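You operate a simulated robot arm through the tools that you are given. There is no shell and no other tool.

You run a simulated robot arm. Do the job below in one go: nothing can be reset, and whatever is moved stays where it is left.

Task
Put things in order on the top of the long steel bench. At the end: the orange basin stopper stands where the yellow glue cartridge stood; the green fuse block stands on top of the red tin; the grey sensor is on the black case; the yellow glue cartridge stands where the green fuse block stood; whatever was shut is shut again. Leave all else as you found it, and nothing knocked over.

The check looks at the end state, three seconds after you hand in, the way a careful person would. Anything else that was tipped, shoved, dropped, spilled or broken makes it a failure. Lids that push on must go on centred and level and be pressed home; caps that screw on are set level and turned clockwise until they are tight.

Robot
A 6-joint arm with a two-finger parallel gripper, fixed in place. Base frame: the origin is on the floor under the middle of its stand, x ahead of it, y to its left, z up; the work surface is at about z = 850. Units: mm, rad, N and s.
With the tool pointing down near the work surface it reaches from about 260 to 680 mm from the base axis. Its first joint turns from -1.152 to 1.152 rad. Payload 2.9 kg.
The tool frame sits at the grasp point between the pads (the TCP): z along the fingers, y along the line on which they close. The tips reach 30 mm beyond it. Largest opening 110 mm; finger width 20, thickness 10; the body of the gripper, 48 by 112 mm, starts 55 mm behind the TCP.
Orientation is told as [roll, pitch, yaw] about the base's x, y, z axes, in that order, counted from this pose: with the fingers straight down and closing along the base's y, the tool's x points along the base's -x, its y along +y and its z along -z.

Tools
- The arm moves only by the tool send_rows. Its argument "deltas" is a list that holds one entry, the list of rows, each a list of 6 numbers: the shift along the tool's x, y, z in units of 500 mm (1.0 is 500 mm), then the turn, a rotation vector about the tool's x, y, z in units of 60 degrees (1.0 is 60 degrees). In form: [[[dx, dy, dz, wx, wy, wz], ...]]. A call has 1 to 20 rows; each row is the pose to reach, as a shift and turn from the pose commanded when the call began, along the tool's axes at that moment. "claw" is the finger opening in mm, from 0 to 110, set as the call begins (left out, the last holds). A call with a number of a shift or a turn outside -1 to 1 is refused whole. Rows are played at 5 a second. More than 50 mm and 0.15 rad between two rows, or a gripper value outside its range, and nothing of the call is played. Where a pose cannot be reached the arm comes as near as it can. A force on the tool above 40 N (or 10 N above the force at the start of the call, whichever is more), or a blocked arm, ends the call early, and 0.2 s more pass. The fingers move at their own pace (about 108 mm/s each) and stop on an object; they squeeze with about 41 N. The grip force told is the motor's: it shows also when the fingers shut on nothing. Time passes only in rows, and 0.2 s behind the last, so rows that repeat a pose let the fingers close. It gives the time, the measured TCP pose, the force on the tool (base axes), the opening and the grip force at its end, in the units of the frame above (readings bear some noise), with the torque about the TCP (base axes, N m) and any sound that the robot's microphone picked up.
- Cameras (640 x 400 px; columns grow to the right, rows downward): "scene" is fixed at [79.1, 432.4, 1389.8]; the picture's right is [-0.76, -0.65, 0.00], its down [-0.32, 0.38, -0.87] and it looks along [0.56, -0.66, -0.49] (base axes); focal length 334 px, centre (320, 200). "wrist" rides on the gripper at [72, 17, -103] in the tool frame; the picture's right is [-0.23, 0.97, 0.00], its down [-0.76, -0.18, -0.62] and it looks along [-0.61, -0.14, 0.78] (tool axes); focal length 222 px, centre (320, 200). There is no depth. A picture from a camera that has moved, and an enlarged one, comes with that camera's place and axes in the base frame and with its lens.
- capture(camera): a new picture of that camera. No time passes.
- zoom(camera, box): a new picture of the part [left, top, right, bottom] of that camera's present view, enlarged. No time passes.
- hand_in(): hands the job in; it is judged then, once.

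Places have to be worked out from the pictures, the camera data and where the tool is seen. Open the gripper and draw the arm clear of the work before you hand the job in, unless the task says otherwise.

The tools are called after "Request:" by a JSON object that holds its "method" and its "body". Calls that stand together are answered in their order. send_rows: Moves the arm, as the interface text tells. Its arguments: {"type":"object","properties":{"deltas":{"type":"array","items":{"type":"array","items":{"type":"array","items":{"type":"number"}}}},"claw":{"type":"number"}},"required":["deltas"]} The other tools are called the same way: capture (camera) takes a picture; zoom (camera, box) takes an enlarged picture of a part of a camera's view; hand_in () hands the job in.

At the start:

```text
time: 0.0
tool_pos: [335.4, -138.9, 1097.3]
ee_rot: [0.0, -0.001, 0.0]
ft_force: [-0.2, 0.3, -0.1]
moment: [0.0, 0.02, -0.02]
grip_width: 109.8
gripper_force: 0.0
```

scene: 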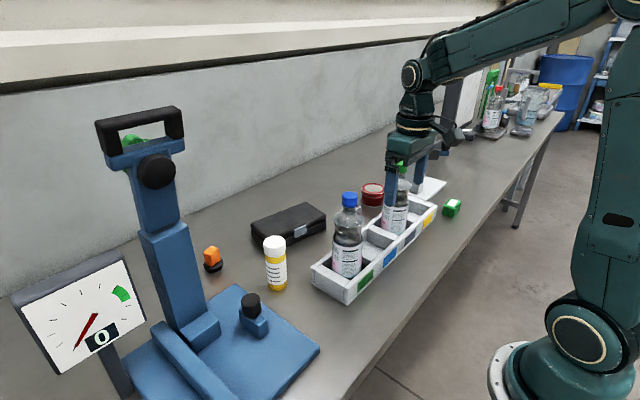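
wrist: 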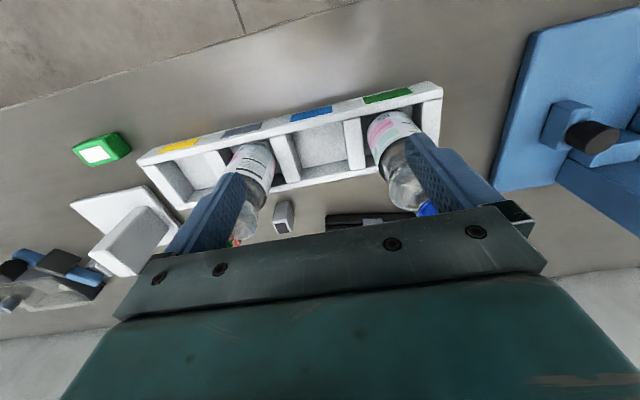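

I start by looking closer at the work area in both cameras to identify every object.

Request:
{"method": "zoom", "body": {"camera": "scene", "box": [180, 160, 340, 300]}}

Request:
{"method": "zoom", "body": {"camera": "scene", "box": [330, 130, 490, 260]}}

Request:
{"method": "zoom", "body": {"camera": "wrist", "box": [40, 80, 440, 300]}}

```text
2.86 times, centred on (260, 230) of scene
camera zoom: at [79.1, 432.4, 1389.8], right [-0.76, -0.65, 0.0], down [-0.32, 0.38, -0.87], along [0.56, -0.66, -0.49], focal length 955 px, centre (491, 114)
```

zoom: 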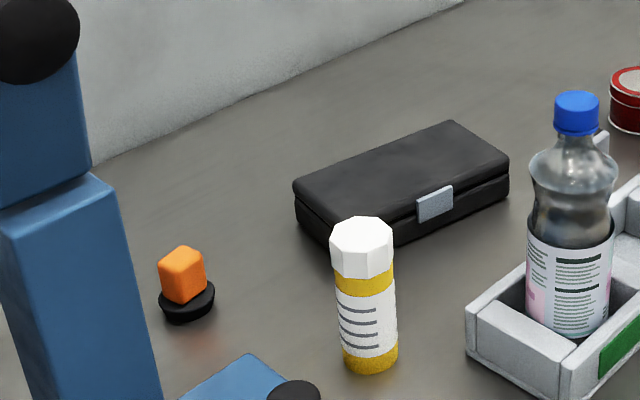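

```text
3.08 times, centred on (410, 195) of scene
camera zoom: at [79.1, 432.4, 1389.8], right [-0.76, -0.65, 0.0], down [-0.32, 0.38, -0.87], along [0.56, -0.66, -0.49], focal length 1028 px, centre (43, 215)
```

zoom: 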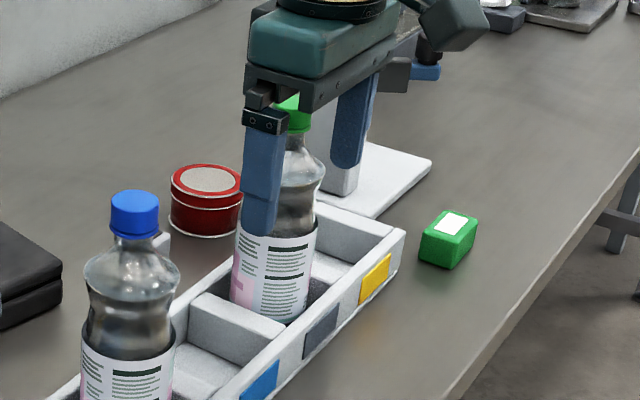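

```text
1.60 times, centred on (240, 190) of wrist
camera zoom: at [262.8, -121.6, 1198.9], right [0.23, 0.97, 0.0], down [0.76, -0.18, 0.62], along [0.61, -0.14, -0.78], focal length 355 px, centre (448, 216)
```

zoom: 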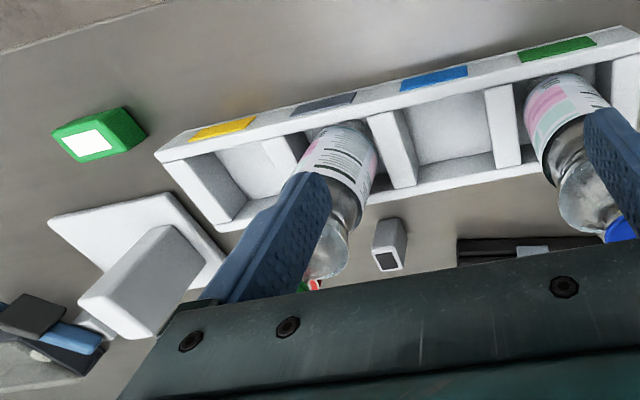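

The scene shows, roughly: glue near (515, 66), stopper near (680, 120), tin near (550, -390), fuse near (338, -495), and the sensor near (560, -280). I raise the arm and move it left to get a wrist view of the left side.

Request:
{"method": "send_rows", "body": {"deltas": [[[0, 0, -0.07, 0, 0, 0], [0, 0, -0.14, 0, 0, 0], [-0.03, 0.08, -0.14, 0, 0, 0], [-0.06, 0.16, -0.14, 0, 0, 0], [-0.09, 0.24, -0.14, 0, 0, 0], [-0.12, 0.32, -0.14, 0, 0, 0], [-0.14, 0.38, -0.14, 0, 0, 0]]], "claw": 110}}

Request:
{"method": "capture", "body": {"camera": "wrist"}}

Request:
{"method": "capture", "body": {"camera": "scene"}}

```text
time: 1.6
tool_pos: [404.8, 49.8, 1165.8]
ee_rot: [0.001, 0.001, -0.003]
ft_force: [0.6, 0.0, -0.6]
moment: [-0.01, -0.02, 0.0]
grip_width: 110.0
gripper_force: 0.0
```

```text
taken
camera wrist: at [332.5, 67.9, 1269.0], right [0.23, 0.97, 0.0], down [0.76, -0.18, 0.62], along [0.61, -0.14, -0.78], focal length 222 px, centre (320, 200)
```

wrist: 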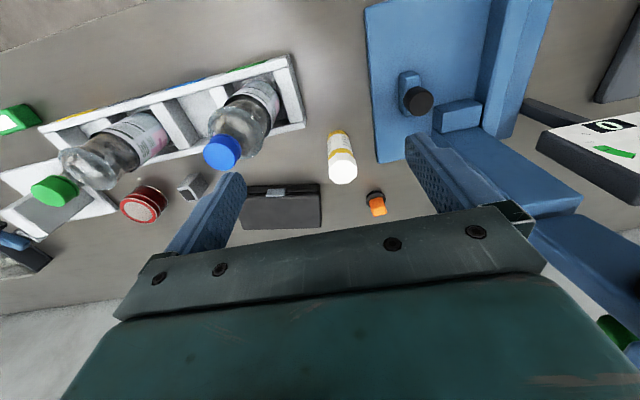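

```text
taken
```

scene: 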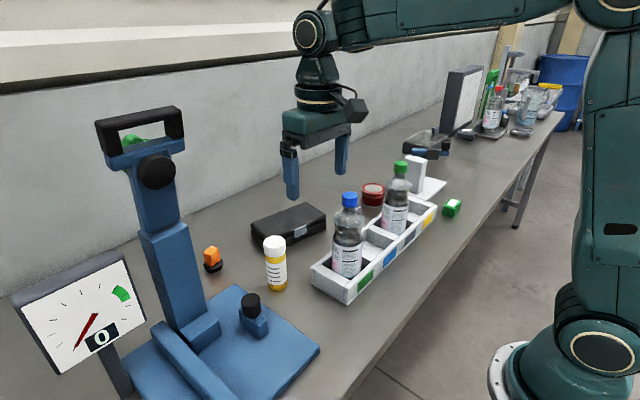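

This gives a good overview. I zoom in on each object from both cameras to measure positions.

Request:
{"method": "zoom", "body": {"camera": "wrist", "box": [230, 110, 410, 222]}}

Request:
{"method": "zoom", "body": {"camera": "wrist", "box": [0, 90, 240, 240]}}

Request:
{"method": "zoom", "body": {"camera": "scene", "box": [340, 110, 500, 230]}}

Request:
{"method": "zoom", "body": {"camera": "scene", "box": [190, 190, 350, 300]}}

```text
3.56 times, centred on (320, 166) of wrist
camera zoom: at [332.5, 67.9, 1269.0], right [0.23, 0.97, 0.0], down [0.76, -0.18, 0.62], along [0.61, -0.14, -0.78], focal length 790 px, centre (320, 321)
```

zoom: 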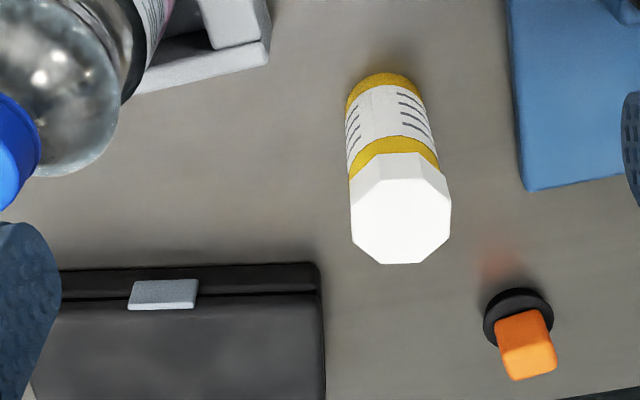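

```text
2.67 times, centred on (120, 165) of wrist
camera zoom: at [332.5, 67.9, 1269.0], right [0.23, 0.97, 0.0], down [0.76, -0.18, 0.62], along [0.61, -0.14, -0.78], focal length 592 px, centre (853, 293)
```

zoom: 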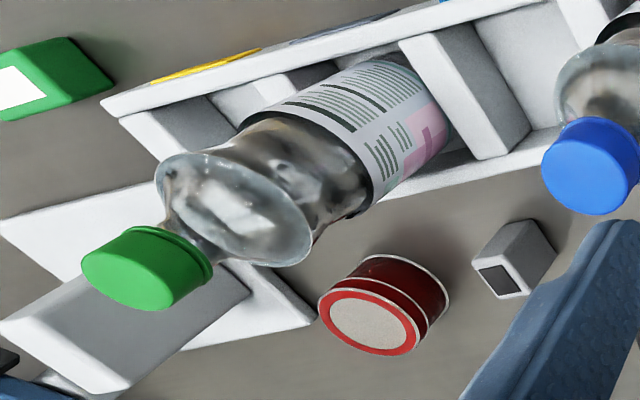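

```text
3.33 times, centred on (420, 170) of scene
camera zoom: at [79.1, 432.4, 1389.8], right [-0.76, -0.65, 0.0], down [-0.32, 0.38, -0.87], along [0.56, -0.66, -0.49], focal length 1114 px, centre (-13, 300)
```

zoom: 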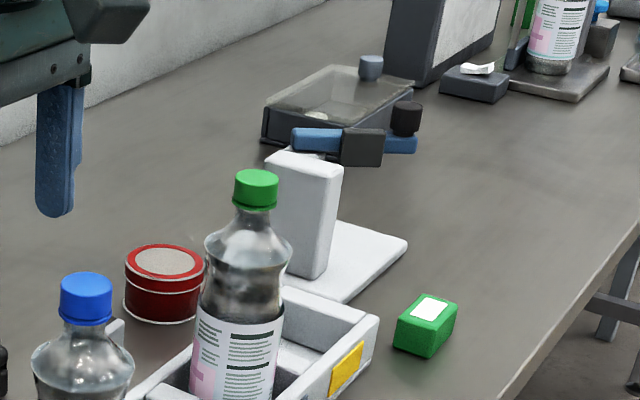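

```text
3.64 times, centred on (270, 245) of scene
camera zoom: at [79.1, 432.4, 1389.8], right [-0.76, -0.65, 0.0], down [-0.32, 0.38, -0.87], along [0.56, -0.66, -0.49], focal length 1215 px, centre (502, 36)
```

zoom: 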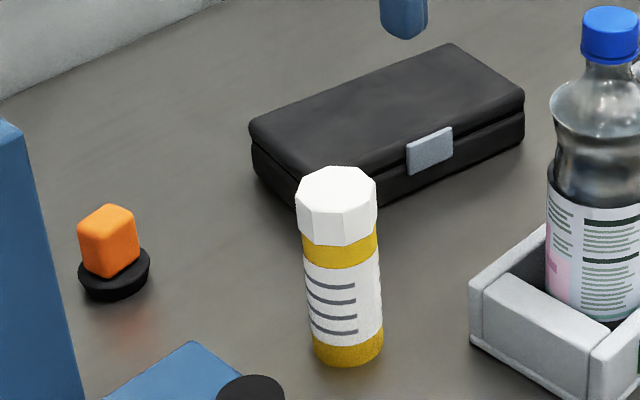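

Glue is at about (517, 62) and 120 tall, the stopper about (677, 122), and the case front edge runs from about (574, -170) to (610, 0). I sweep right at safe height to look at the fuse block, tin and sensor.

Request:
{"method": "send_rows", "body": {"deltas": [[[0.012, -0.08, 0, 0, 0, 0], [0.024, -0.16, 0, 0, 0, 0], [0.036, -0.24, 0, 0, 0, 0], [0.048, -0.32, 0, 0, 0, 0], [0.06, -0.4, 0, 0, 0, 0], [0.072, -0.48, 0, 0, 0, 0], [0.084, -0.56, 0, 0, 0, 0], [0.096, -0.64, 0, 0, 0, 0], [0.108, -0.72, 0, 0, 0, 0], [0.12, -0.8, 0, 0, 0, 0], [0.132, -0.88, 0, 0, 0, 0], [0.144, -0.96, 0, 0, 0, 0], [0.144, -0.98, 0, 0, 0, 0]]], "claw": 110}}

Request:
{"method": "capture", "body": {"camera": "wrist"}}

Request:
{"method": "capture", "body": {"camera": "scene"}}

```text
time: 4.4
tool_pos: [332.5, -439.3, 1164.5]
ee_rot: [0.0, 0.0, 0.001]
ft_force: [0.9, -0.2, -0.5]
moment: [-0.02, -0.02, -0.01]
grip_width: 110.0
gripper_force: 0.2
```

```text
taken
camera wrist: at [259.2, -420.9, 1267.9], right [0.23, 0.97, 0.0], down [0.76, -0.18, 0.62], along [0.61, -0.14, -0.78], focal length 222 px, centre (320, 200)
```

wrist: 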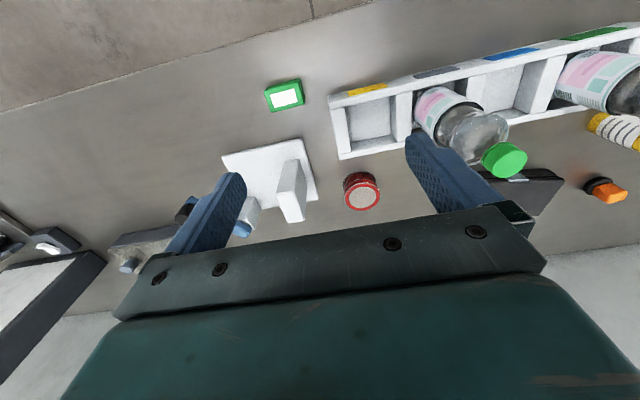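

```text
taken
```

scene: 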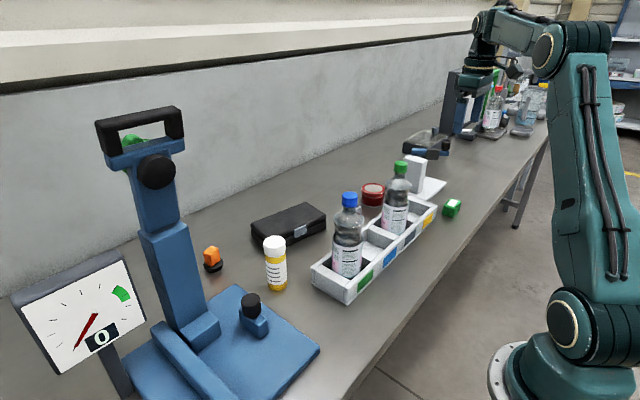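

The wrist now sees the fuse block, the white bracket and the tin. I zoom in to measure their positions and orientations.

Request:
{"method": "zoom", "body": {"camera": "wrist", "box": [230, 60, 330, 122]}}

Request:
{"method": "zoom", "body": {"camera": "wrist", "box": [210, 120, 410, 244]}}

Request:
{"method": "zoom", "body": {"camera": "scene", "box": [350, 140, 470, 215]}}

```text
6.40 times, centred on (280, 91) of wrist
camera zoom: at [259.2, -420.9, 1267.9], right [0.23, 0.97, 0.0], down [0.76, -0.18, 0.62], along [0.61, -0.14, -0.78], focal length 1422 px, centre (576, 898)
```

zoom: 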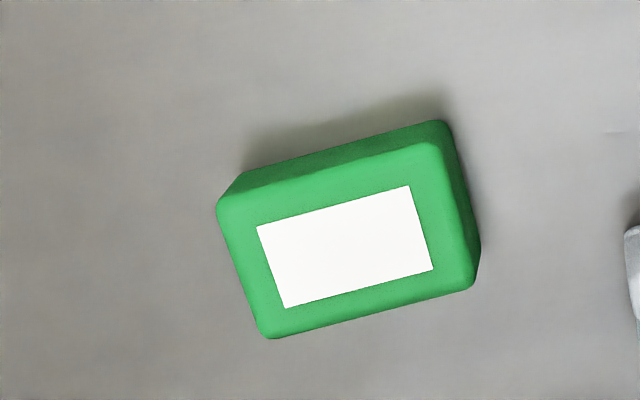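

```text
3.20 times, centred on (310, 182) of wrist
camera zoom: at [259.2, -420.9, 1267.9], right [0.23, 0.97, 0.0], down [0.76, -0.18, 0.62], along [0.61, -0.14, -0.78], focal length 711 px, centre (352, 258)
```

zoom: 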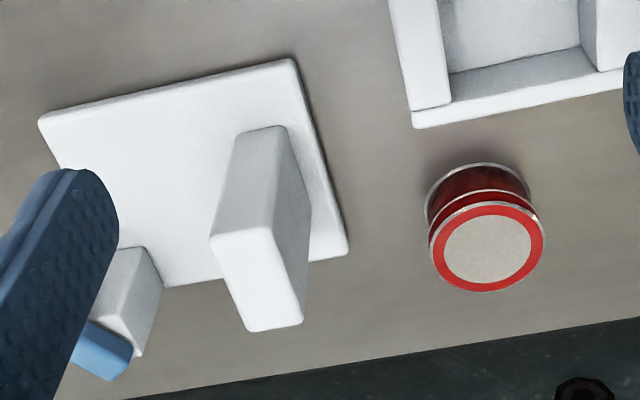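

```text
5.33 times, centred on (410, 178) of scene
camera zoom: at [79.1, 432.3, 1389.8], right [-0.76, -0.65, 0.0], down [-0.32, 0.38, -0.87], along [0.56, -0.66, -0.49], focal length 1782 px, centre (-160, 320)
```

zoom: 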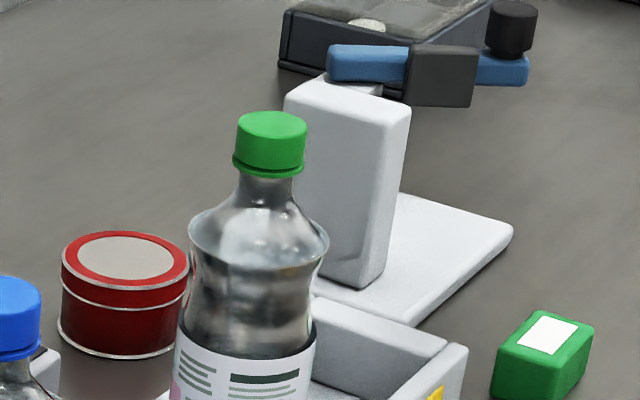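

The fuse's label maps to a centre near (339.6, -500), aligned with the base axes, with the long side (about 58 mm) along y. I move above it and descend to z≈980 to verify before grasping.

Request:
{"method": "send_rows", "body": {"deltas": [[[-0.007, -0.06, 0.03, 0, 0, 0], [-0.014, -0.12, 0.09, 0, 0, 0], [-0.014, -0.12, 0.17, 0, 0, 0], [-0.014, -0.12, 0.25, 0, 0, 0], [-0.014, -0.12, 0.33, 0, 0, 0], [-0.014, -0.12, 0.37, 0, 0, 0], [-0.014, -0.12, 0.37, 0, 0, 0]]], "claw": 110}}

Request:
{"method": "capture", "body": {"camera": "wrist"}}

Request:
{"method": "capture", "body": {"camera": "scene"}}

```text
time: 6.0
tool_pos: [338.6, -497.0, 979.0]
ee_rot: [0.0, 0.0, 0.001]
ft_force: [-0.5, -0.3, -0.3]
moment: [0.0, -0.02, -0.01]
grip_width: 110.0
gripper_force: 0.0
```

```text
taken
camera wrist: at [266.8, -479.2, 1083.2], right [0.23, 0.97, 0.0], down [0.76, -0.18, 0.62], along [0.61, -0.14, -0.78], focal length 222 px, centre (320, 200)
```

wrist: 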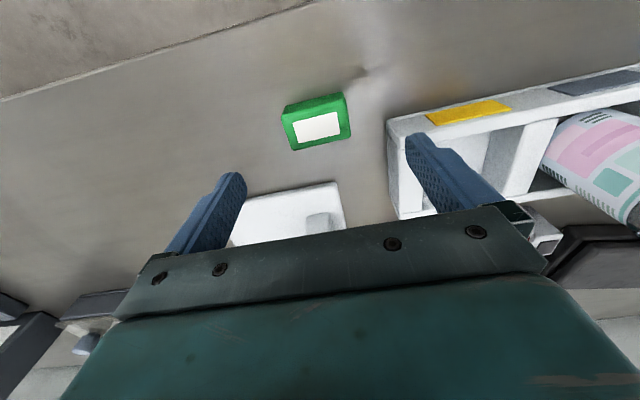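

```text
taken
```

scene: 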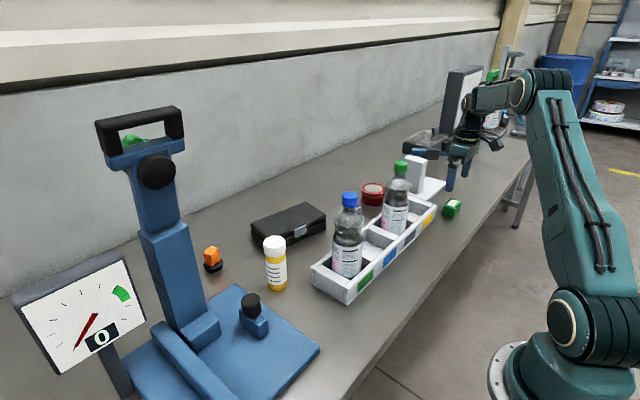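

The tray's end is close to the right finger's path, so I'll descend with a narrower opening. First I zoom in to get the fuse centre and the tray edge precisely.

Request:
{"method": "zoom", "body": {"camera": "wrist", "box": [260, 70, 420, 170]}}

Request:
{"method": "zoom", "body": {"camera": "scene", "box": [400, 150, 500, 220]}}

```text
4.00 times, centred on (340, 120) of wrist
camera zoom: at [266.8, -479.2, 1083.2], right [0.23, 0.97, 0.0], down [0.76, -0.18, 0.62], along [0.61, -0.14, -0.78], focal length 888 px, centre (240, 520)
```

zoom: 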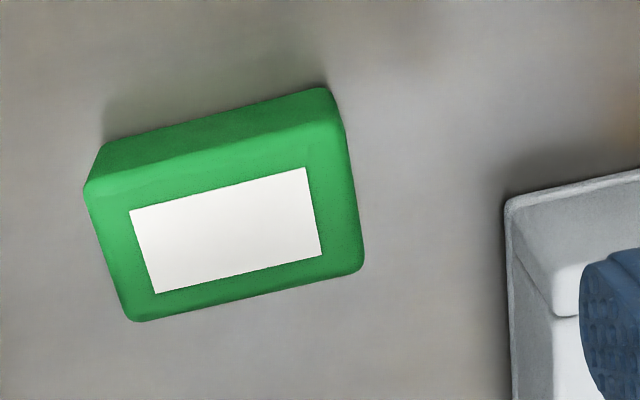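

```text
5.71 times, centred on (450, 185) of scene
camera zoom: at [79.1, 432.4, 1389.8], right [-0.76, -0.65, 0.0], down [-0.32, 0.38, -0.87], along [0.56, -0.66, -0.49], focal length 1909 px, centre (-423, 286)
```

zoom: 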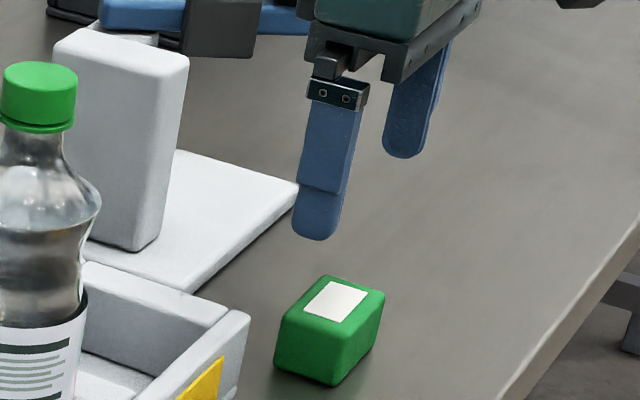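

Triangulating the two views gives the fuse top at z≈883 and its centre at (339, -499). I descend with opening 80 to TCP z≈888, so the tips sit about 8 mm above the bench.

Request:
{"method": "send_rows", "body": {"deltas": [[[0, -0.004, 0, 0, 0, 0], [0, -0.004, 0.04, 0, 0, 0], [0, -0.004, 0.08, 0, 0, 0], [0, -0.004, 0.12, 0, 0, 0], [0, -0.004, 0.15, 0, 0, 0], [0, -0.004, 0.17, 0, 0, 0], [0, -0.004, 0.182, 0, 0, 0], [0, -0.004, 0.182, 0, 0, 0]]], "claw": 80}}

Request:
{"method": "capture", "body": {"camera": "wrist"}}

Request:
{"method": "zoom", "body": {"camera": "scene", "box": [400, 150, 500, 220]}}

```text
time: 7.8
tool_pos: [339.4, -500.4, 889.9]
ee_rot: [0.001, -0.001, -0.002]
ft_force: [0.5, -0.5, 0.2]
moment: [0.0, -0.02, -0.02]
grip_width: 79.8
gripper_force: 0.1
```

```text
taken
camera wrist: at [266.8, -483.2, 993.6], right [0.23, 0.97, 0.0], down [0.76, -0.18, 0.62], along [0.61, -0.14, -0.78], focal length 222 px, centre (320, 200)
```

wrist: 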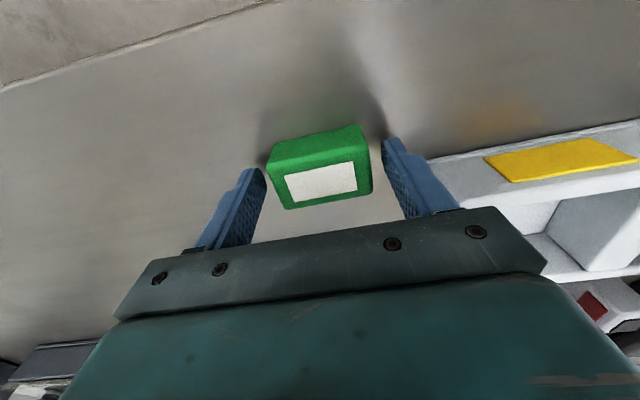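

```text
5.71 times, centred on (450, 185) of scene
camera zoom: at [79.1, 432.4, 1389.8], right [-0.76, -0.65, 0.0], down [-0.32, 0.38, -0.87], along [0.56, -0.66, -0.49], focal length 1909 px, centre (-423, 286)
```

zoom: 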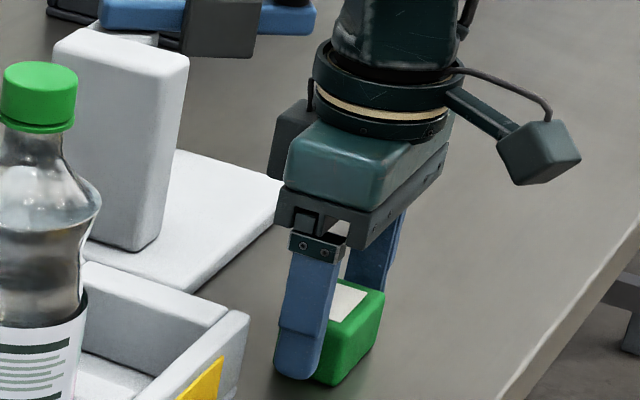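

The fuse centre comes out at (339.5, -499.5), matching the TCP. I close the fingers on it.

Request:
{"method": "send_rows", "body": {"deltas": [[[0, 0, 0, 0, 0, 0], [0, 0, 0, 0, 0, 0], [0, 0, 0, 0, 0, 0], [0, 0, 0, 0, 0, 0]]], "claw": 30}}

Request:
{"method": "capture", "body": {"camera": "wrist"}}

```text
time: 8.8
tool_pos: [338.3, -500.9, 890.2]
ee_rot: [-0.001, 0.0, 0.0]
ft_force: [-0.4, -0.1, 0.8]
moment: [-0.01, -0.01, 0.02]
grip_width: 59.0
gripper_force: 41.3
```

```text
taken
camera wrist: at [266.9, -483.2, 993.9], right [0.23, 0.97, 0.0], down [0.76, -0.18, 0.62], along [0.61, -0.14, -0.78], focal length 222 px, centre (320, 200)
```

wrist: 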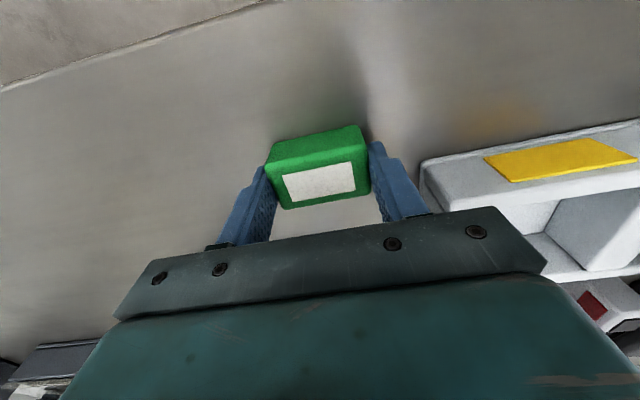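

The fuse is gripped at width 59. I lift it straight up, clear of the bracket, then move toward the tin and look.

Request:
{"method": "send_rows", "body": {"deltas": [[[0, 0, -0.03, 0, 0, 0], [0, 0, -0.08, 0, 0, 0], [0, 0, -0.14, 0, 0, 0], [0, 0, -0.2, 0, 0, 0], [0, 0, -0.26, 0, 0, 0], [0, 0, -0.3, 0, 0, 0], [-0.04, 0.02, -0.3, 0, 0, 0], [-0.09, 0.045, -0.3, 0, 0, 0], [-0.14, 0.07, -0.3, 0, 0, 0], [-0.19, 0.095, -0.3, 0, 0, 0], [-0.24, 0.12, -0.3, 0, 0, 0], [-0.29, 0.145, -0.3, 0, 0, 0], [-0.33, 0.165, -0.3, 0, 0, 0], [-0.37, 0.185, -0.3, 0, 0, 0], [-0.4, 0.2, -0.3, 0, 0, 0], [-0.4, 0.2, -0.3, 0, 0, 0]]], "claw": 30}}

Request:
{"method": "capture", "body": {"camera": "wrist"}}

Request:
{"method": "capture", "body": {"camera": "scene"}}

```text
time: 12.2
tool_pos: [526.4, -395.9, 1034.7]
ee_rot: [0.0, 0.002, -0.001]
ft_force: [-0.3, 0.1, 0.3]
moment: [0.0, 0.01, -0.03]
grip_width: 29.9
gripper_force: 0.1
out of reach, approached as far as the arm can: row 14, 15, 16
```

```text
taken
camera wrist: at [454.0, -378.5, 1138.9], right [0.23, 0.97, 0.0], down [0.76, -0.18, 0.62], along [0.61, -0.14, -0.78], focal length 222 px, centre (320, 200)
```

wrist: 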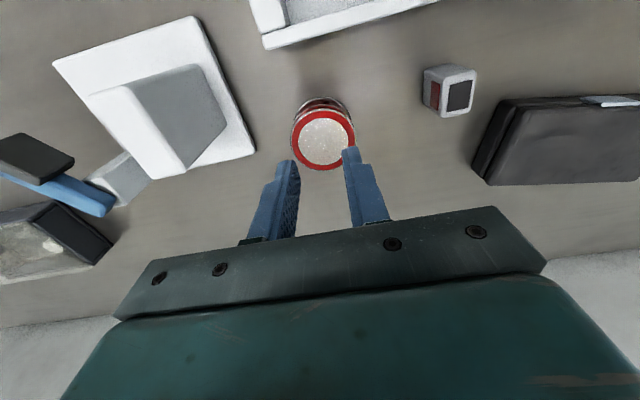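

```text
taken
```

scene: 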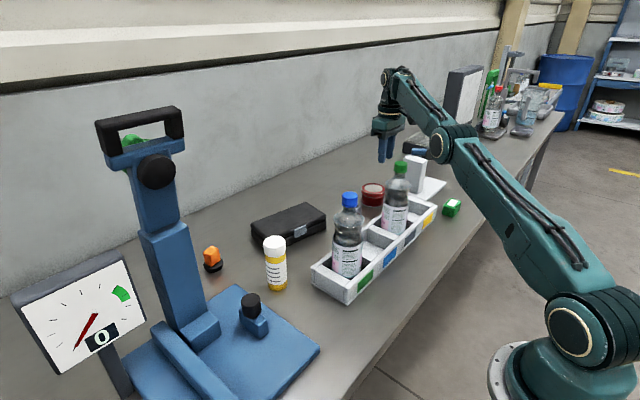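

The fingers read 29.9, so the fuse slipped out of the grip. I check where it is now.

Request:
{"method": "zoom", "body": {"camera": "scene", "box": [400, 150, 500, 220]}}

Request:
{"method": "zoom", "body": {"camera": "wrist", "box": [260, 60, 500, 200]}}

```text
5.71 times, centred on (450, 185) of scene
camera zoom: at [79.1, 432.4, 1389.8], right [-0.76, -0.65, 0.0], down [-0.32, 0.38, -0.87], along [0.56, -0.66, -0.49], focal length 1909 px, centre (-423, 286)
```

zoom: 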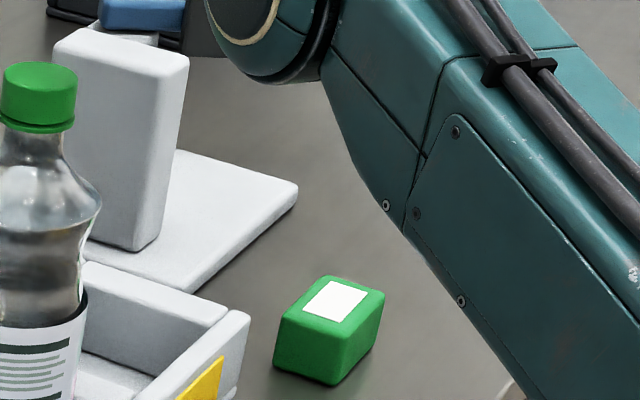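

```text
2.67 times, centred on (380, 130) of wrist
camera zoom: at [454.0, -378.5, 1138.9], right [0.23, 0.97, 0.0], down [0.76, -0.18, 0.62], along [0.61, -0.14, -0.78], focal length 592 px, centre (160, 387)
```

zoom: 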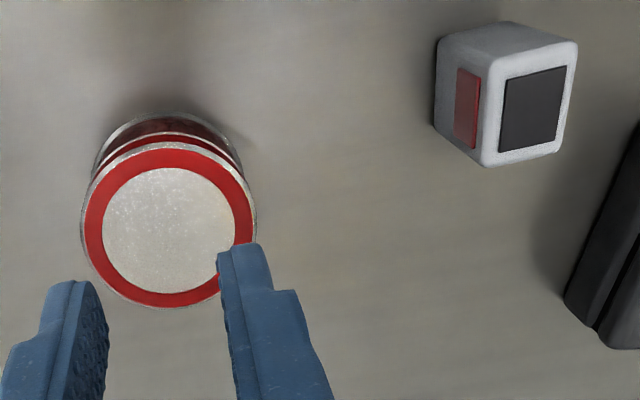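

The fuse still stands undisturbed in its original place, so the fingers simply slid up along it. I look at the finger pads closely to understand how they grip.

Request:
{"method": "zoom", "body": {"camera": "wrist", "box": [230, 130, 410, 250]}}

Request:
{"method": "zoom", "body": {"camera": "scene", "box": [360, 80, 440, 170]}}

```text
3.33 times, centred on (320, 190) of wrist
camera zoom: at [454.0, -378.5, 1138.9], right [0.23, 0.97, 0.0], down [0.76, -0.18, 0.62], along [0.61, -0.14, -0.78], focal length 740 px, centre (320, 233)
```

zoom: 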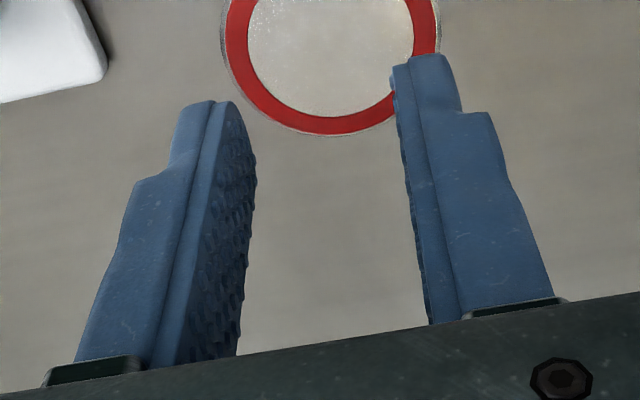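

```text
4.44 times, centred on (400, 125) of scene
camera zoom: at [79.1, 432.4, 1389.8], right [-0.76, -0.65, 0.0], down [-0.32, 0.38, -0.87], along [0.56, -0.66, -0.49], focal length 1485 px, centre (-36, 533)
```

zoom: 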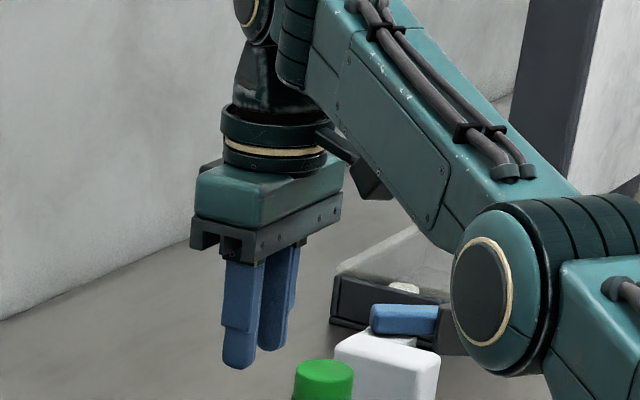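

The pads look flat, so I'll retry with a deeper grip. The tin (about 687 mm out) is also beyond vertical reach, so I'll grip the fuse with the fingers leaning about 0.2 rad outward along +x and place it with that same lean. I go back above the fuse first.

Request:
{"method": "send_rows", "body": {"deltas": [[[0.05, -0.025, 0, 0, 0, 0], [0.1, -0.05, 0, 0, 0, 0], [0.16, -0.08, 0, 0, 0, 0], [0.22, -0.11, 0, 0, 0, 0], [0.28, -0.14, 0, 0, 0, 0], [0.34, -0.17, 0, 0, 0, 0], [0.4, -0.2, 0, 0, 0, 0], [0.4, -0.2, 0.0, 0, 0, 0]]], "claw": 80}}

Request:
{"method": "capture", "body": {"camera": "wrist"}}

```text
time: 14.0
tool_pos: [324.4, -497.7, 1035.6]
ee_rot: [0.001, 0.001, -0.001]
ft_force: [-0.1, 0.2, 0.1]
moment: [0.01, -0.02, -0.03]
grip_width: 79.8
gripper_force: 0.1
```

```text
taken
camera wrist: at [253.2, -479.8, 1140.1], right [0.23, 0.97, 0.0], down [0.76, -0.18, 0.62], along [0.61, -0.14, -0.78], focal length 222 px, centre (320, 200)
```

wrist: 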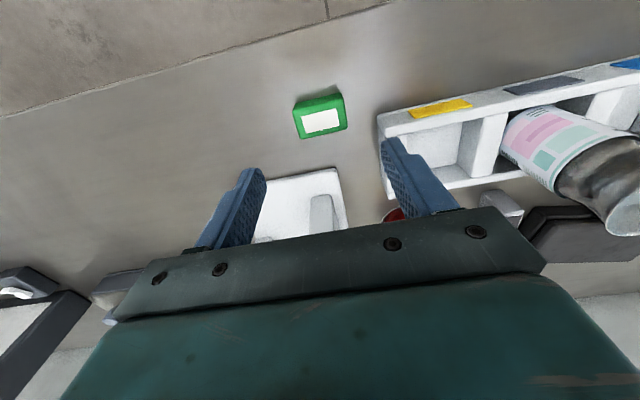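

Commanded pose is back above the fuse, which still reads near (339, -498). I tilt the fingers outward by 0.25 rad while descending to z≈905 with opening 80, then verify.

Request:
{"method": "send_rows", "body": {"deltas": [[[-0.01, -0.002, 0.04, 0, -0.08, 0], [-0.0222, -0.0036, 0.09, 0, -0.16, 0], [-0.0222, -0.0036, 0.14, 0, -0.239, 0], [-0.0222, -0.0036, 0.19, 0, -0.239, 0], [-0.0222, -0.0036, 0.23, 0, -0.239, 0], [-0.0222, -0.0036, 0.26, 0, -0.239, 0], [-0.0222, -0.0036, 0.26, 0, -0.239, 0]]], "claw": 80}}

Request:
{"method": "capture", "body": {"camera": "wrist"}}

Request:
{"method": "zoom", "body": {"camera": "scene", "box": [400, 150, 500, 220]}}

```text
time: 15.6
tool_pos: [336.1, -498.3, 905.3]
ee_rot: [-0.001, -0.25, 0.0]
ft_force: [-0.8, 0.2, 1.0]
moment: [0.01, 0.01, -0.01]
grip_width: 80.3
gripper_force: 0.0
```

```text
taken
camera wrist: at [240.4, -480.3, 987.3], right [0.22, 0.97, 0.06], down [0.58, -0.18, 0.79], along [0.78, -0.14, -0.61], focal length 222 px, centre (320, 200)
```

wrist: 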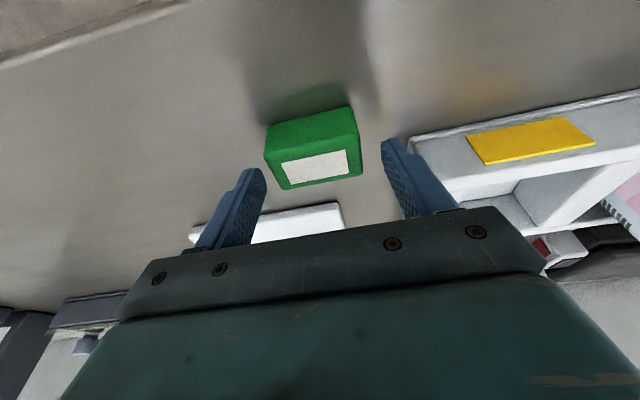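

```text
5.71 times, centred on (450, 185) of scene
camera zoom: at [79.1, 432.4, 1389.8], right [-0.76, -0.65, 0.0], down [-0.32, 0.38, -0.87], along [0.56, -0.66, -0.49], focal length 1909 px, centre (-423, 286)
```

zoom: 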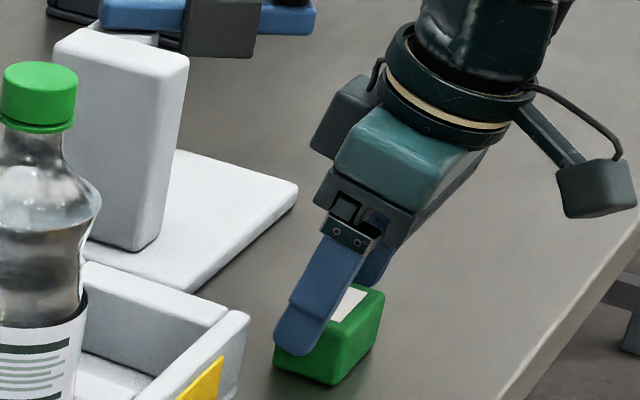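

The tilted fingers straddle the fuse nicely. I go straight down another 23 mm to TCP z≈882.

Request:
{"method": "send_rows", "body": {"deltas": [[[0.004, -0.002, 0.0155, 0, 0, 0], [0.008, -0.003, 0.031, 0, 0, 0], [0.0114, -0.003, 0.0446, 0, 0, 0], [0.0114, -0.003, 0.0446, 0, 0, 0]]], "claw": 80}}

Request:
{"method": "send_rows", "body": {"deltas": [[[0, 0, 0, 0, 0, 0], [0, 0, 0, 0, 0, 0], [0, 0, 0, 0, 0, 0], [0, 0, 0, 0, 0, 0]]], "claw": 20}}

Request:
{"method": "capture", "body": {"camera": "wrist"}}

Request:
{"method": "zoom", "body": {"camera": "scene", "box": [400, 150, 500, 220]}}

```text
time: 16.6
tool_pos: [337.1, -500.8, 882.2]
ee_rot: [0.0, -0.25, 0.0]
ft_force: [0.4, 0.1, -0.4]
moment: [0.04, 0.01, 0.02]
grip_width: 80.3
gripper_force: 0.1
```

```text
time: 17.6
tool_pos: [337.6, -501.5, 883.0]
ee_rot: [0.0, -0.25, 0.001]
ft_force: [-0.2, 0.4, -0.9]
moment: [0.0, -0.03, 0.01]
grip_width: 59.0
gripper_force: 40.8
```

```text
taken
camera wrist: at [241.4, -482.6, 965.0], right [0.22, 0.97, 0.06], down [0.58, -0.18, 0.79], along [0.78, -0.14, -0.61], focal length 222 px, centre (320, 200)
```

wrist: 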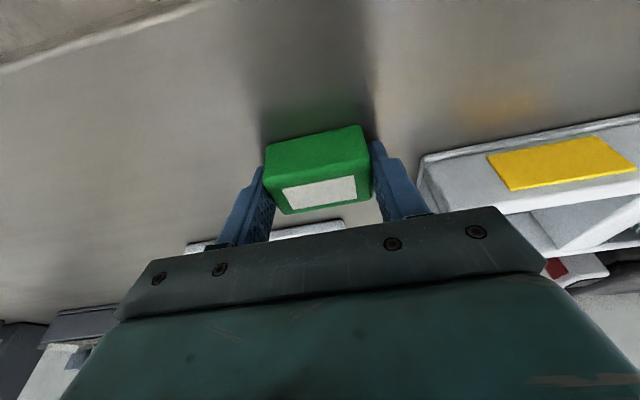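

```text
5.71 times, centred on (450, 185) of scene
camera zoom: at [79.1, 432.4, 1389.8], right [-0.76, -0.65, 0.0], down [-0.32, 0.38, -0.87], along [0.56, -0.66, -0.49], focal length 1909 px, centre (-423, 286)
```

zoom: 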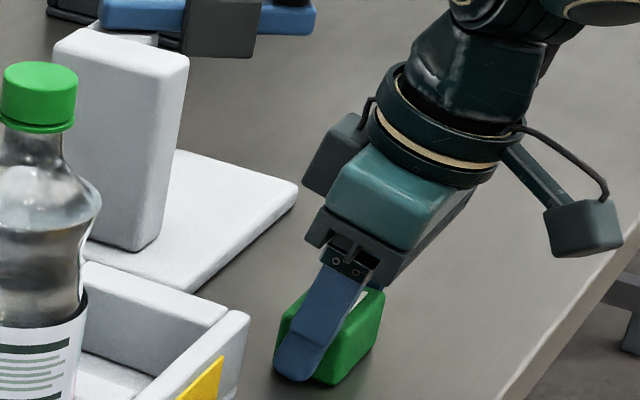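

It is gripped at width 59. I lift only 10 mm slowly and check whether it holds.

Request:
{"method": "send_rows", "body": {"deltas": [[[-0.001, 0, -0.004, 0, 0, 0], [-0.002, 0, -0.008, 0, 0, 0], [-0.003, 0, -0.012, 0, 0, 0], [-0.004, 0, -0.016, 0, 0, 0], [-0.005, 0, -0.0194, 0, 0, 0]]], "claw": 20}}

Request:
{"method": "zoom", "body": {"camera": "scene", "box": [400, 150, 500, 220]}}

Request:
{"method": "capture", "body": {"camera": "wrist"}}

```text
time: 18.8
tool_pos: [337.6, -500.8, 891.8]
ee_rot: [0.0, -0.25, -0.001]
ft_force: [0.3, 0.2, -1.5]
moment: [0.04, 0.02, -0.01]
grip_width: 59.4
gripper_force: 41.3
```

```text
5.71 times, centred on (450, 185) of scene
camera zoom: at [79.1, 432.4, 1389.8], right [-0.76, -0.65, 0.0], down [-0.32, 0.38, -0.87], along [0.56, -0.66, -0.49], focal length 1909 px, centre (-423, 286)
```

zoom: 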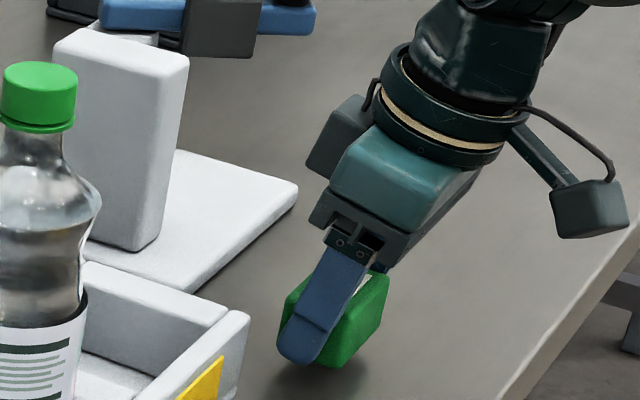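

```text
taken
camera wrist: at [241.4, -482.8, 975.3], right [0.22, 0.97, 0.06], down [0.58, -0.18, 0.79], along [0.78, -0.14, -0.61], focal length 222 px, centre (320, 200)
```

wrist: 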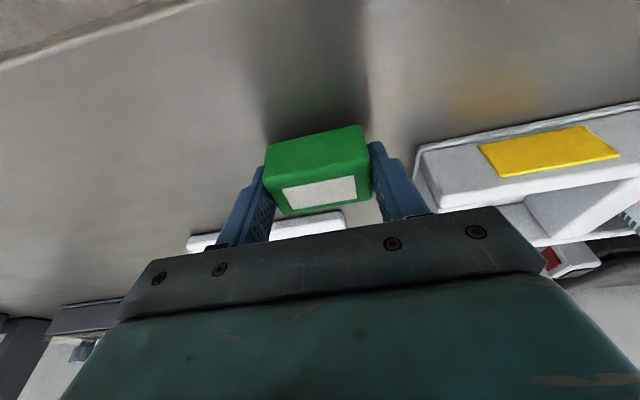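

It holds: the fuse moved with the fingers and about 1.5 N of weight shows. I lift it slowly by 120 mm more.

Request:
{"method": "send_rows", "body": {"deltas": [[[-0.0037, 0, -0.0145, 0, 0, 0], [-0.0099, 0, -0.0388, 0, 0, 0], [-0.0173, 0, -0.0678, 0, 0, 0], [-0.0247, 0, -0.0969, 0, 0, 0], [-0.0321, 0, -0.126, 0, 0, 0], [-0.0395, 0, -0.155, 0, 0, 0], [-0.0469, 0, -0.184, 0, 0, 0], [-0.0543, 0, -0.2132, 0, 0, 0], [-0.0593, 0, -0.2326, 0, 0, 0], [-0.0593, 0, -0.2326, 0, 0, 0]]], "claw": 20}}

Request:
{"method": "capture", "body": {"camera": "wrist"}}

```text
time: 21.0
tool_pos: [336.3, -500.0, 1011.6]
ee_rot: [-0.001, -0.248, 0.001]
ft_force: [0.0, -0.2, -1.5]
moment: [0.01, -0.03, 0.0]
grip_width: 59.6
gripper_force: 41.3
```

```text
taken
camera wrist: at [241.4, -482.2, 1094.6], right [0.22, 0.97, 0.06], down [0.58, -0.18, 0.79], along [0.78, -0.14, -0.61], focal length 222 px, centre (320, 200)
```

wrist: 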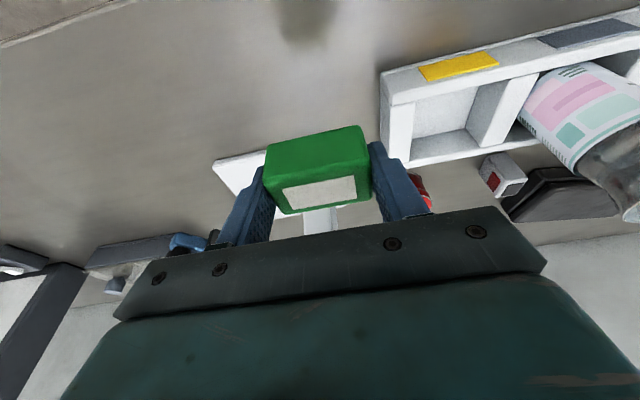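

Held firmly. Now I carry it horizontally at about 100 mm/s to above the tin.

Request:
{"method": "send_rows", "body": {"deltas": [[[-0.018, 0.0085, 0.0046, 0, 0, 0], [-0.05, 0.0237, 0.0127, 0, 0, 0], [-0.09, 0.0427, 0.0229, 0, 0, 0], [-0.13, 0.0617, 0.0331, 0, 0, 0], [-0.17, 0.0807, 0.0433, 0, 0, 0], [-0.21, 0.0997, 0.0535, 0, 0, 0], [-0.25, 0.1187, 0.0637, 0, 0, 0], [-0.29, 0.1377, 0.0739, 0, 0, 0], [-0.33, 0.1567, 0.0841, 0, 0, 0], [-0.37, 0.1757, 0.0943, 0, 0, 0], [-0.4, 0.19, 0.1019, 0, 0, 0], [-0.418, 0.1985, 0.1065, 0, 0, 0], [-0.4254, 0.202, 0.1084, 0, 0, 0], [-0.4254, 0.202, 0.1084, 0, 0, 0]]], "claw": 20}}

Request:
{"method": "capture", "body": {"camera": "wrist"}}

Request:
{"method": "capture", "body": {"camera": "scene"}}

```text
time: 24.0
tool_pos: [557.7, -399.7, 1011.3]
ee_rot: [0.0, -0.25, -0.001]
ft_force: [0.8, 0.6, -1.4]
moment: [0.01, 0.03, -0.03]
grip_width: 59.5
gripper_force: 41.1
```

```text
taken
camera wrist: at [460.0, -381.5, 1094.2], right [0.22, 0.97, 0.06], down [0.58, -0.18, 0.79], along [0.78, -0.14, -0.61], focal length 222 px, centre (320, 200)
```

wrist: 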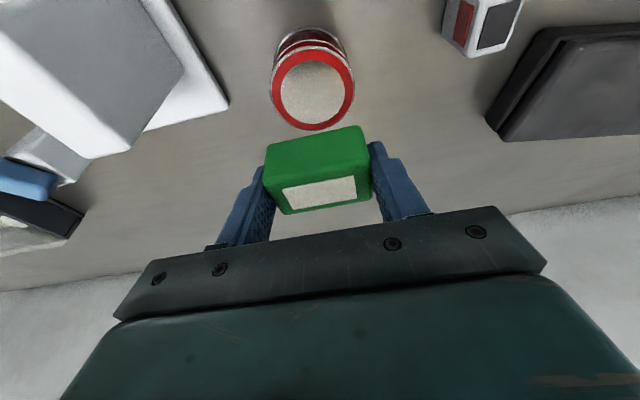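

```text
taken
```

scene: 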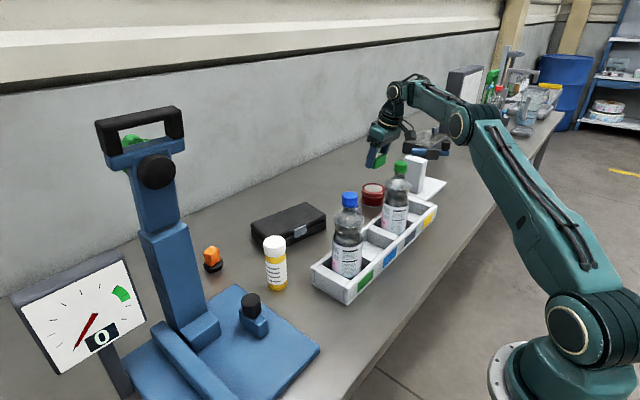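

I zoom on the tin in the wrist view and check arm clearance above the green bottle in the scene view.

Request:
{"method": "zoom", "body": {"camera": "wrist", "box": [250, 10, 410, 110]}}

Request:
{"method": "zoom", "body": {"camera": "scene", "box": [350, 70, 510, 230]}}

```text
4.00 times, centred on (330, 60) of wrist
camera zoom: at [460.0, -381.5, 1094.2], right [0.22, 0.97, 0.06], down [0.58, -0.18, 0.79], along [0.78, -0.14, -0.61], focal length 888 px, centre (280, 760)
```

zoom: 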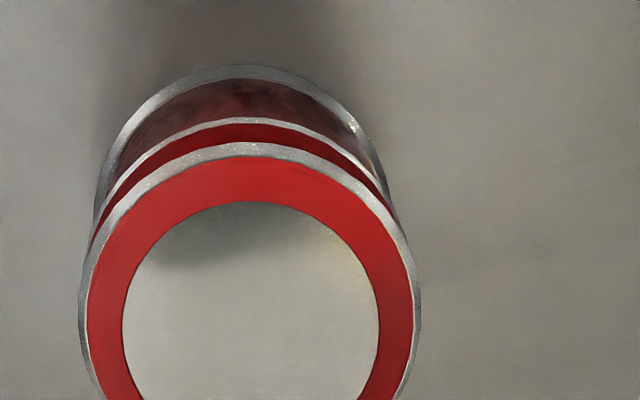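

```text
2.50 times, centred on (430, 150) of scene
camera zoom: at [79.1, 432.4, 1389.8], right [-0.76, -0.65, 0.0], down [-0.32, 0.38, -0.87], along [0.56, -0.66, -0.49], focal length 835 px, centre (45, 325)
```

zoom: 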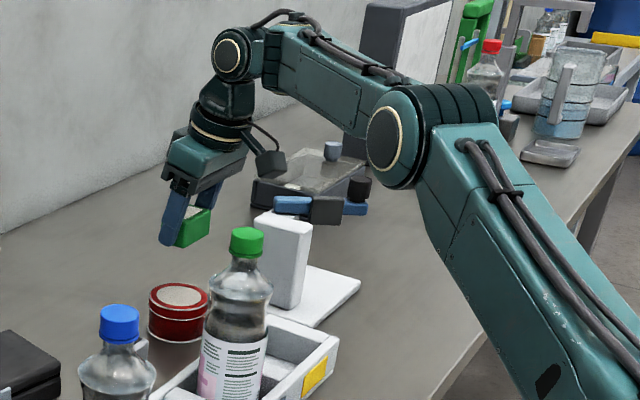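

The tin's top centre works out to about (558, -399), about 76 mm across, with its top around z≈895. I descend slowly to z≈941, keeping the fuse bottom just above the tin, and look.

Request:
{"method": "send_rows", "body": {"deltas": [[[0.0059, 0.0005, 0.0137, 0, 0, 0], [0.0129, 0.001, 0.0412, 0, 0, 0], [0.0199, 0.001, 0.0687, 0, 0, 0], [0.0269, 0.001, 0.0962, 0, 0, 0], [0.0339, 0.001, 0.122, 0, 0, 0], [0.038, 0.001, 0.1369, 0, 0, 0], [0.038, 0.001, 0.1369, 0, 0, 0]]], "claw": 20}}

Request:
{"method": "zoom", "body": {"camera": "scene", "box": [350, 70, 510, 230]}}

Request:
{"method": "zoom", "body": {"camera": "scene", "box": [345, 140, 425, 210]}}

Request:
{"method": "capture", "body": {"camera": "wrist"}}

```text
time: 25.6
tool_pos: [554.6, -399.0, 940.8]
ee_rot: [0.001, -0.249, 0.001]
ft_force: [-0.4, -1.3, -1.4]
moment: [0.01, -0.01, 0.0]
grip_width: 59.3
gripper_force: 40.8
```

```text
2.50 times, centred on (430, 150) of scene
camera zoom: at [79.1, 432.4, 1389.8], right [-0.76, -0.65, 0.0], down [-0.32, 0.38, -0.87], along [0.56, -0.66, -0.49], focal length 835 px, centre (45, 325)
```

zoom: 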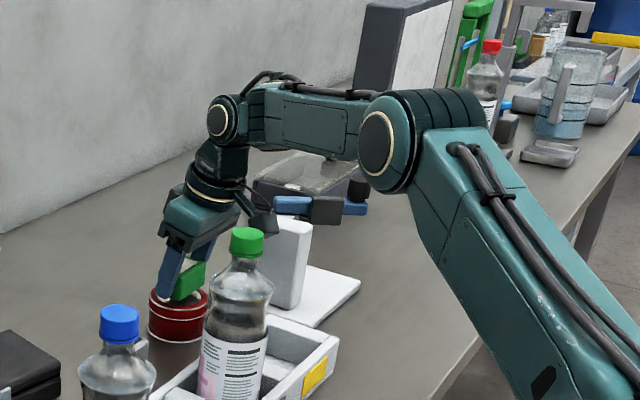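

```text
5.71 times, centred on (385, 175) of scene
camera zoom: at [79.1, 432.4, 1389.8], right [-0.76, -0.65, 0.0], down [-0.32, 0.38, -0.87], along [0.56, -0.66, -0.49], focal length 1909 px, centre (-51, 343)
```

zoom: 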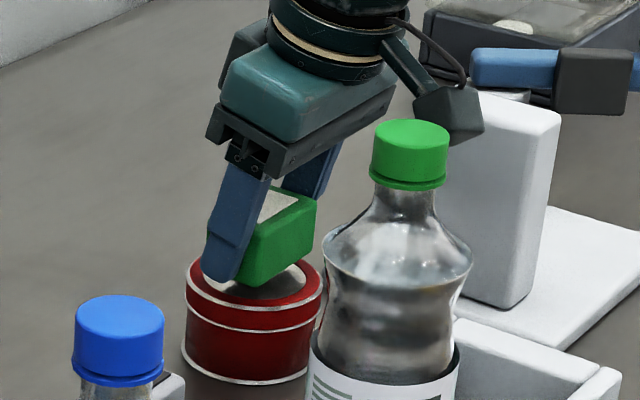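

```text
taken
camera wrist: at [458.8, -381.2, 1024.2], right [0.22, 0.97, 0.06], down [0.58, -0.18, 0.79], along [0.78, -0.14, -0.61], focal length 222 px, centre (320, 200)
```

wrist: 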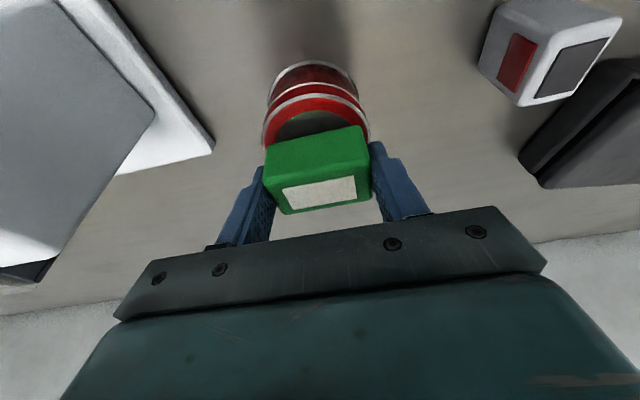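

The fuse hangs centred over the tin with a gap of about 10 mm. I lower it 8 mm more, then take small steps, watching the force.

Request:
{"method": "send_rows", "body": {"deltas": [[[0.0005, -0.001, 0.004, 0, 0, 0], [0.0015, -0.001, 0.008, 0, 0, 0], [0.0025, -0.001, 0.012, 0, 0, 0], [0.003, -0.001, 0.016, 0, 0, 0], [0.003, -0.001, 0.016, 0, 0, 0]]], "claw": 20}}

Request:
{"method": "zoom", "body": {"camera": "scene", "box": [360, 160, 400, 195]}}

```text
time: 26.8
tool_pos: [556.1, -399.7, 933.6]
ee_rot: [0.0, -0.252, 0.001]
ft_force: [-0.2, 0.7, -1.2]
moment: [-0.02, -0.02, 0.02]
grip_width: 59.3
gripper_force: 40.9
```

```text
11.43 times, centred on (380, 178) of scene
camera zoom: at [79.1, 432.4, 1389.8], right [-0.76, -0.65, 0.0], down [-0.32, 0.38, -0.87], along [0.56, -0.66, -0.49], focal length 3818 px, centre (-366, 457)
```

zoom: 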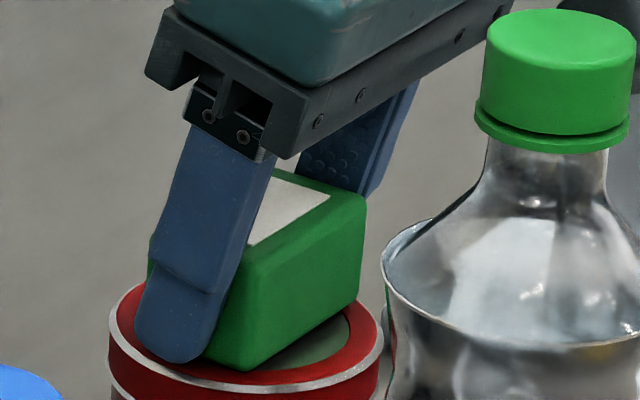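

The fuse is centred over the tin with about a 4 mm gap. I lower it in 1 mm rows.

Request:
{"method": "send_rows", "body": {"deltas": [[[0.0005, 0, 0.0019, 0, 0, 0], [0.001, 0, 0.0039, 0, 0, 0], [0.0015, 0, 0.0058, 0, 0, 0], [0.0015, 0, 0.0058, 0, 0, 0]]], "claw": 20}}

Request:
{"method": "zoom", "body": {"camera": "scene", "box": [360, 160, 400, 195]}}

```text
time: 27.8
tool_pos: [556.1, -400.0, 932.0]
ee_rot: [-0.001, -0.254, 0.001]
ft_force: [1.4, -2.0, 8.8]
moment: [0.09, 0.08, 0.01]
grip_width: 59.5
gripper_force: 40.5
```

```text
11.43 times, centred on (380, 178) of scene
camera zoom: at [79.0, 432.4, 1389.8], right [-0.76, -0.65, 0.0], down [-0.32, 0.38, -0.87], along [0.56, -0.66, -0.49], focal length 3818 px, centre (-366, 457)
```

zoom: 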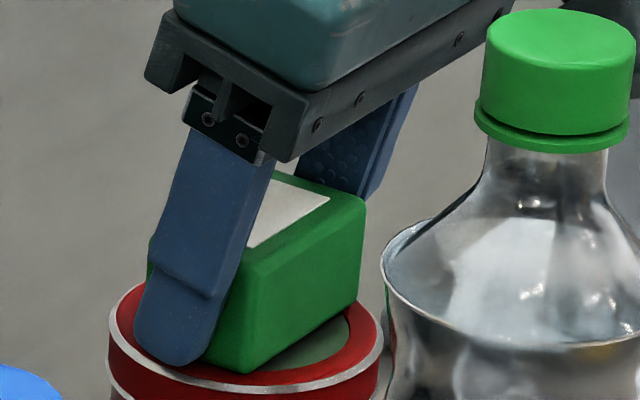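

Contact: 8.8 N upward at TCP z=932. I ease off about 1.2 mm to relieve the pressing force before opening.

Request:
{"method": "send_rows", "body": {"deltas": [[[-0.0003, 0, -0.0012, 0, 0, 0], [-0.0006, 0, -0.0022, 0, 0, 0], [-0.0006, 0, -0.0022, 0, 0, 0]]], "claw": 20}}

```text
time: 28.6
tool_pos: [554.8, -398.6, 931.9]
ee_rot: [0.0, -0.253, 0.001]
ft_force: [-2.2, -4.5, 9.9]
moment: [-0.11, 0.02, 0.02]
grip_width: 59.2
gripper_force: 41.2
```

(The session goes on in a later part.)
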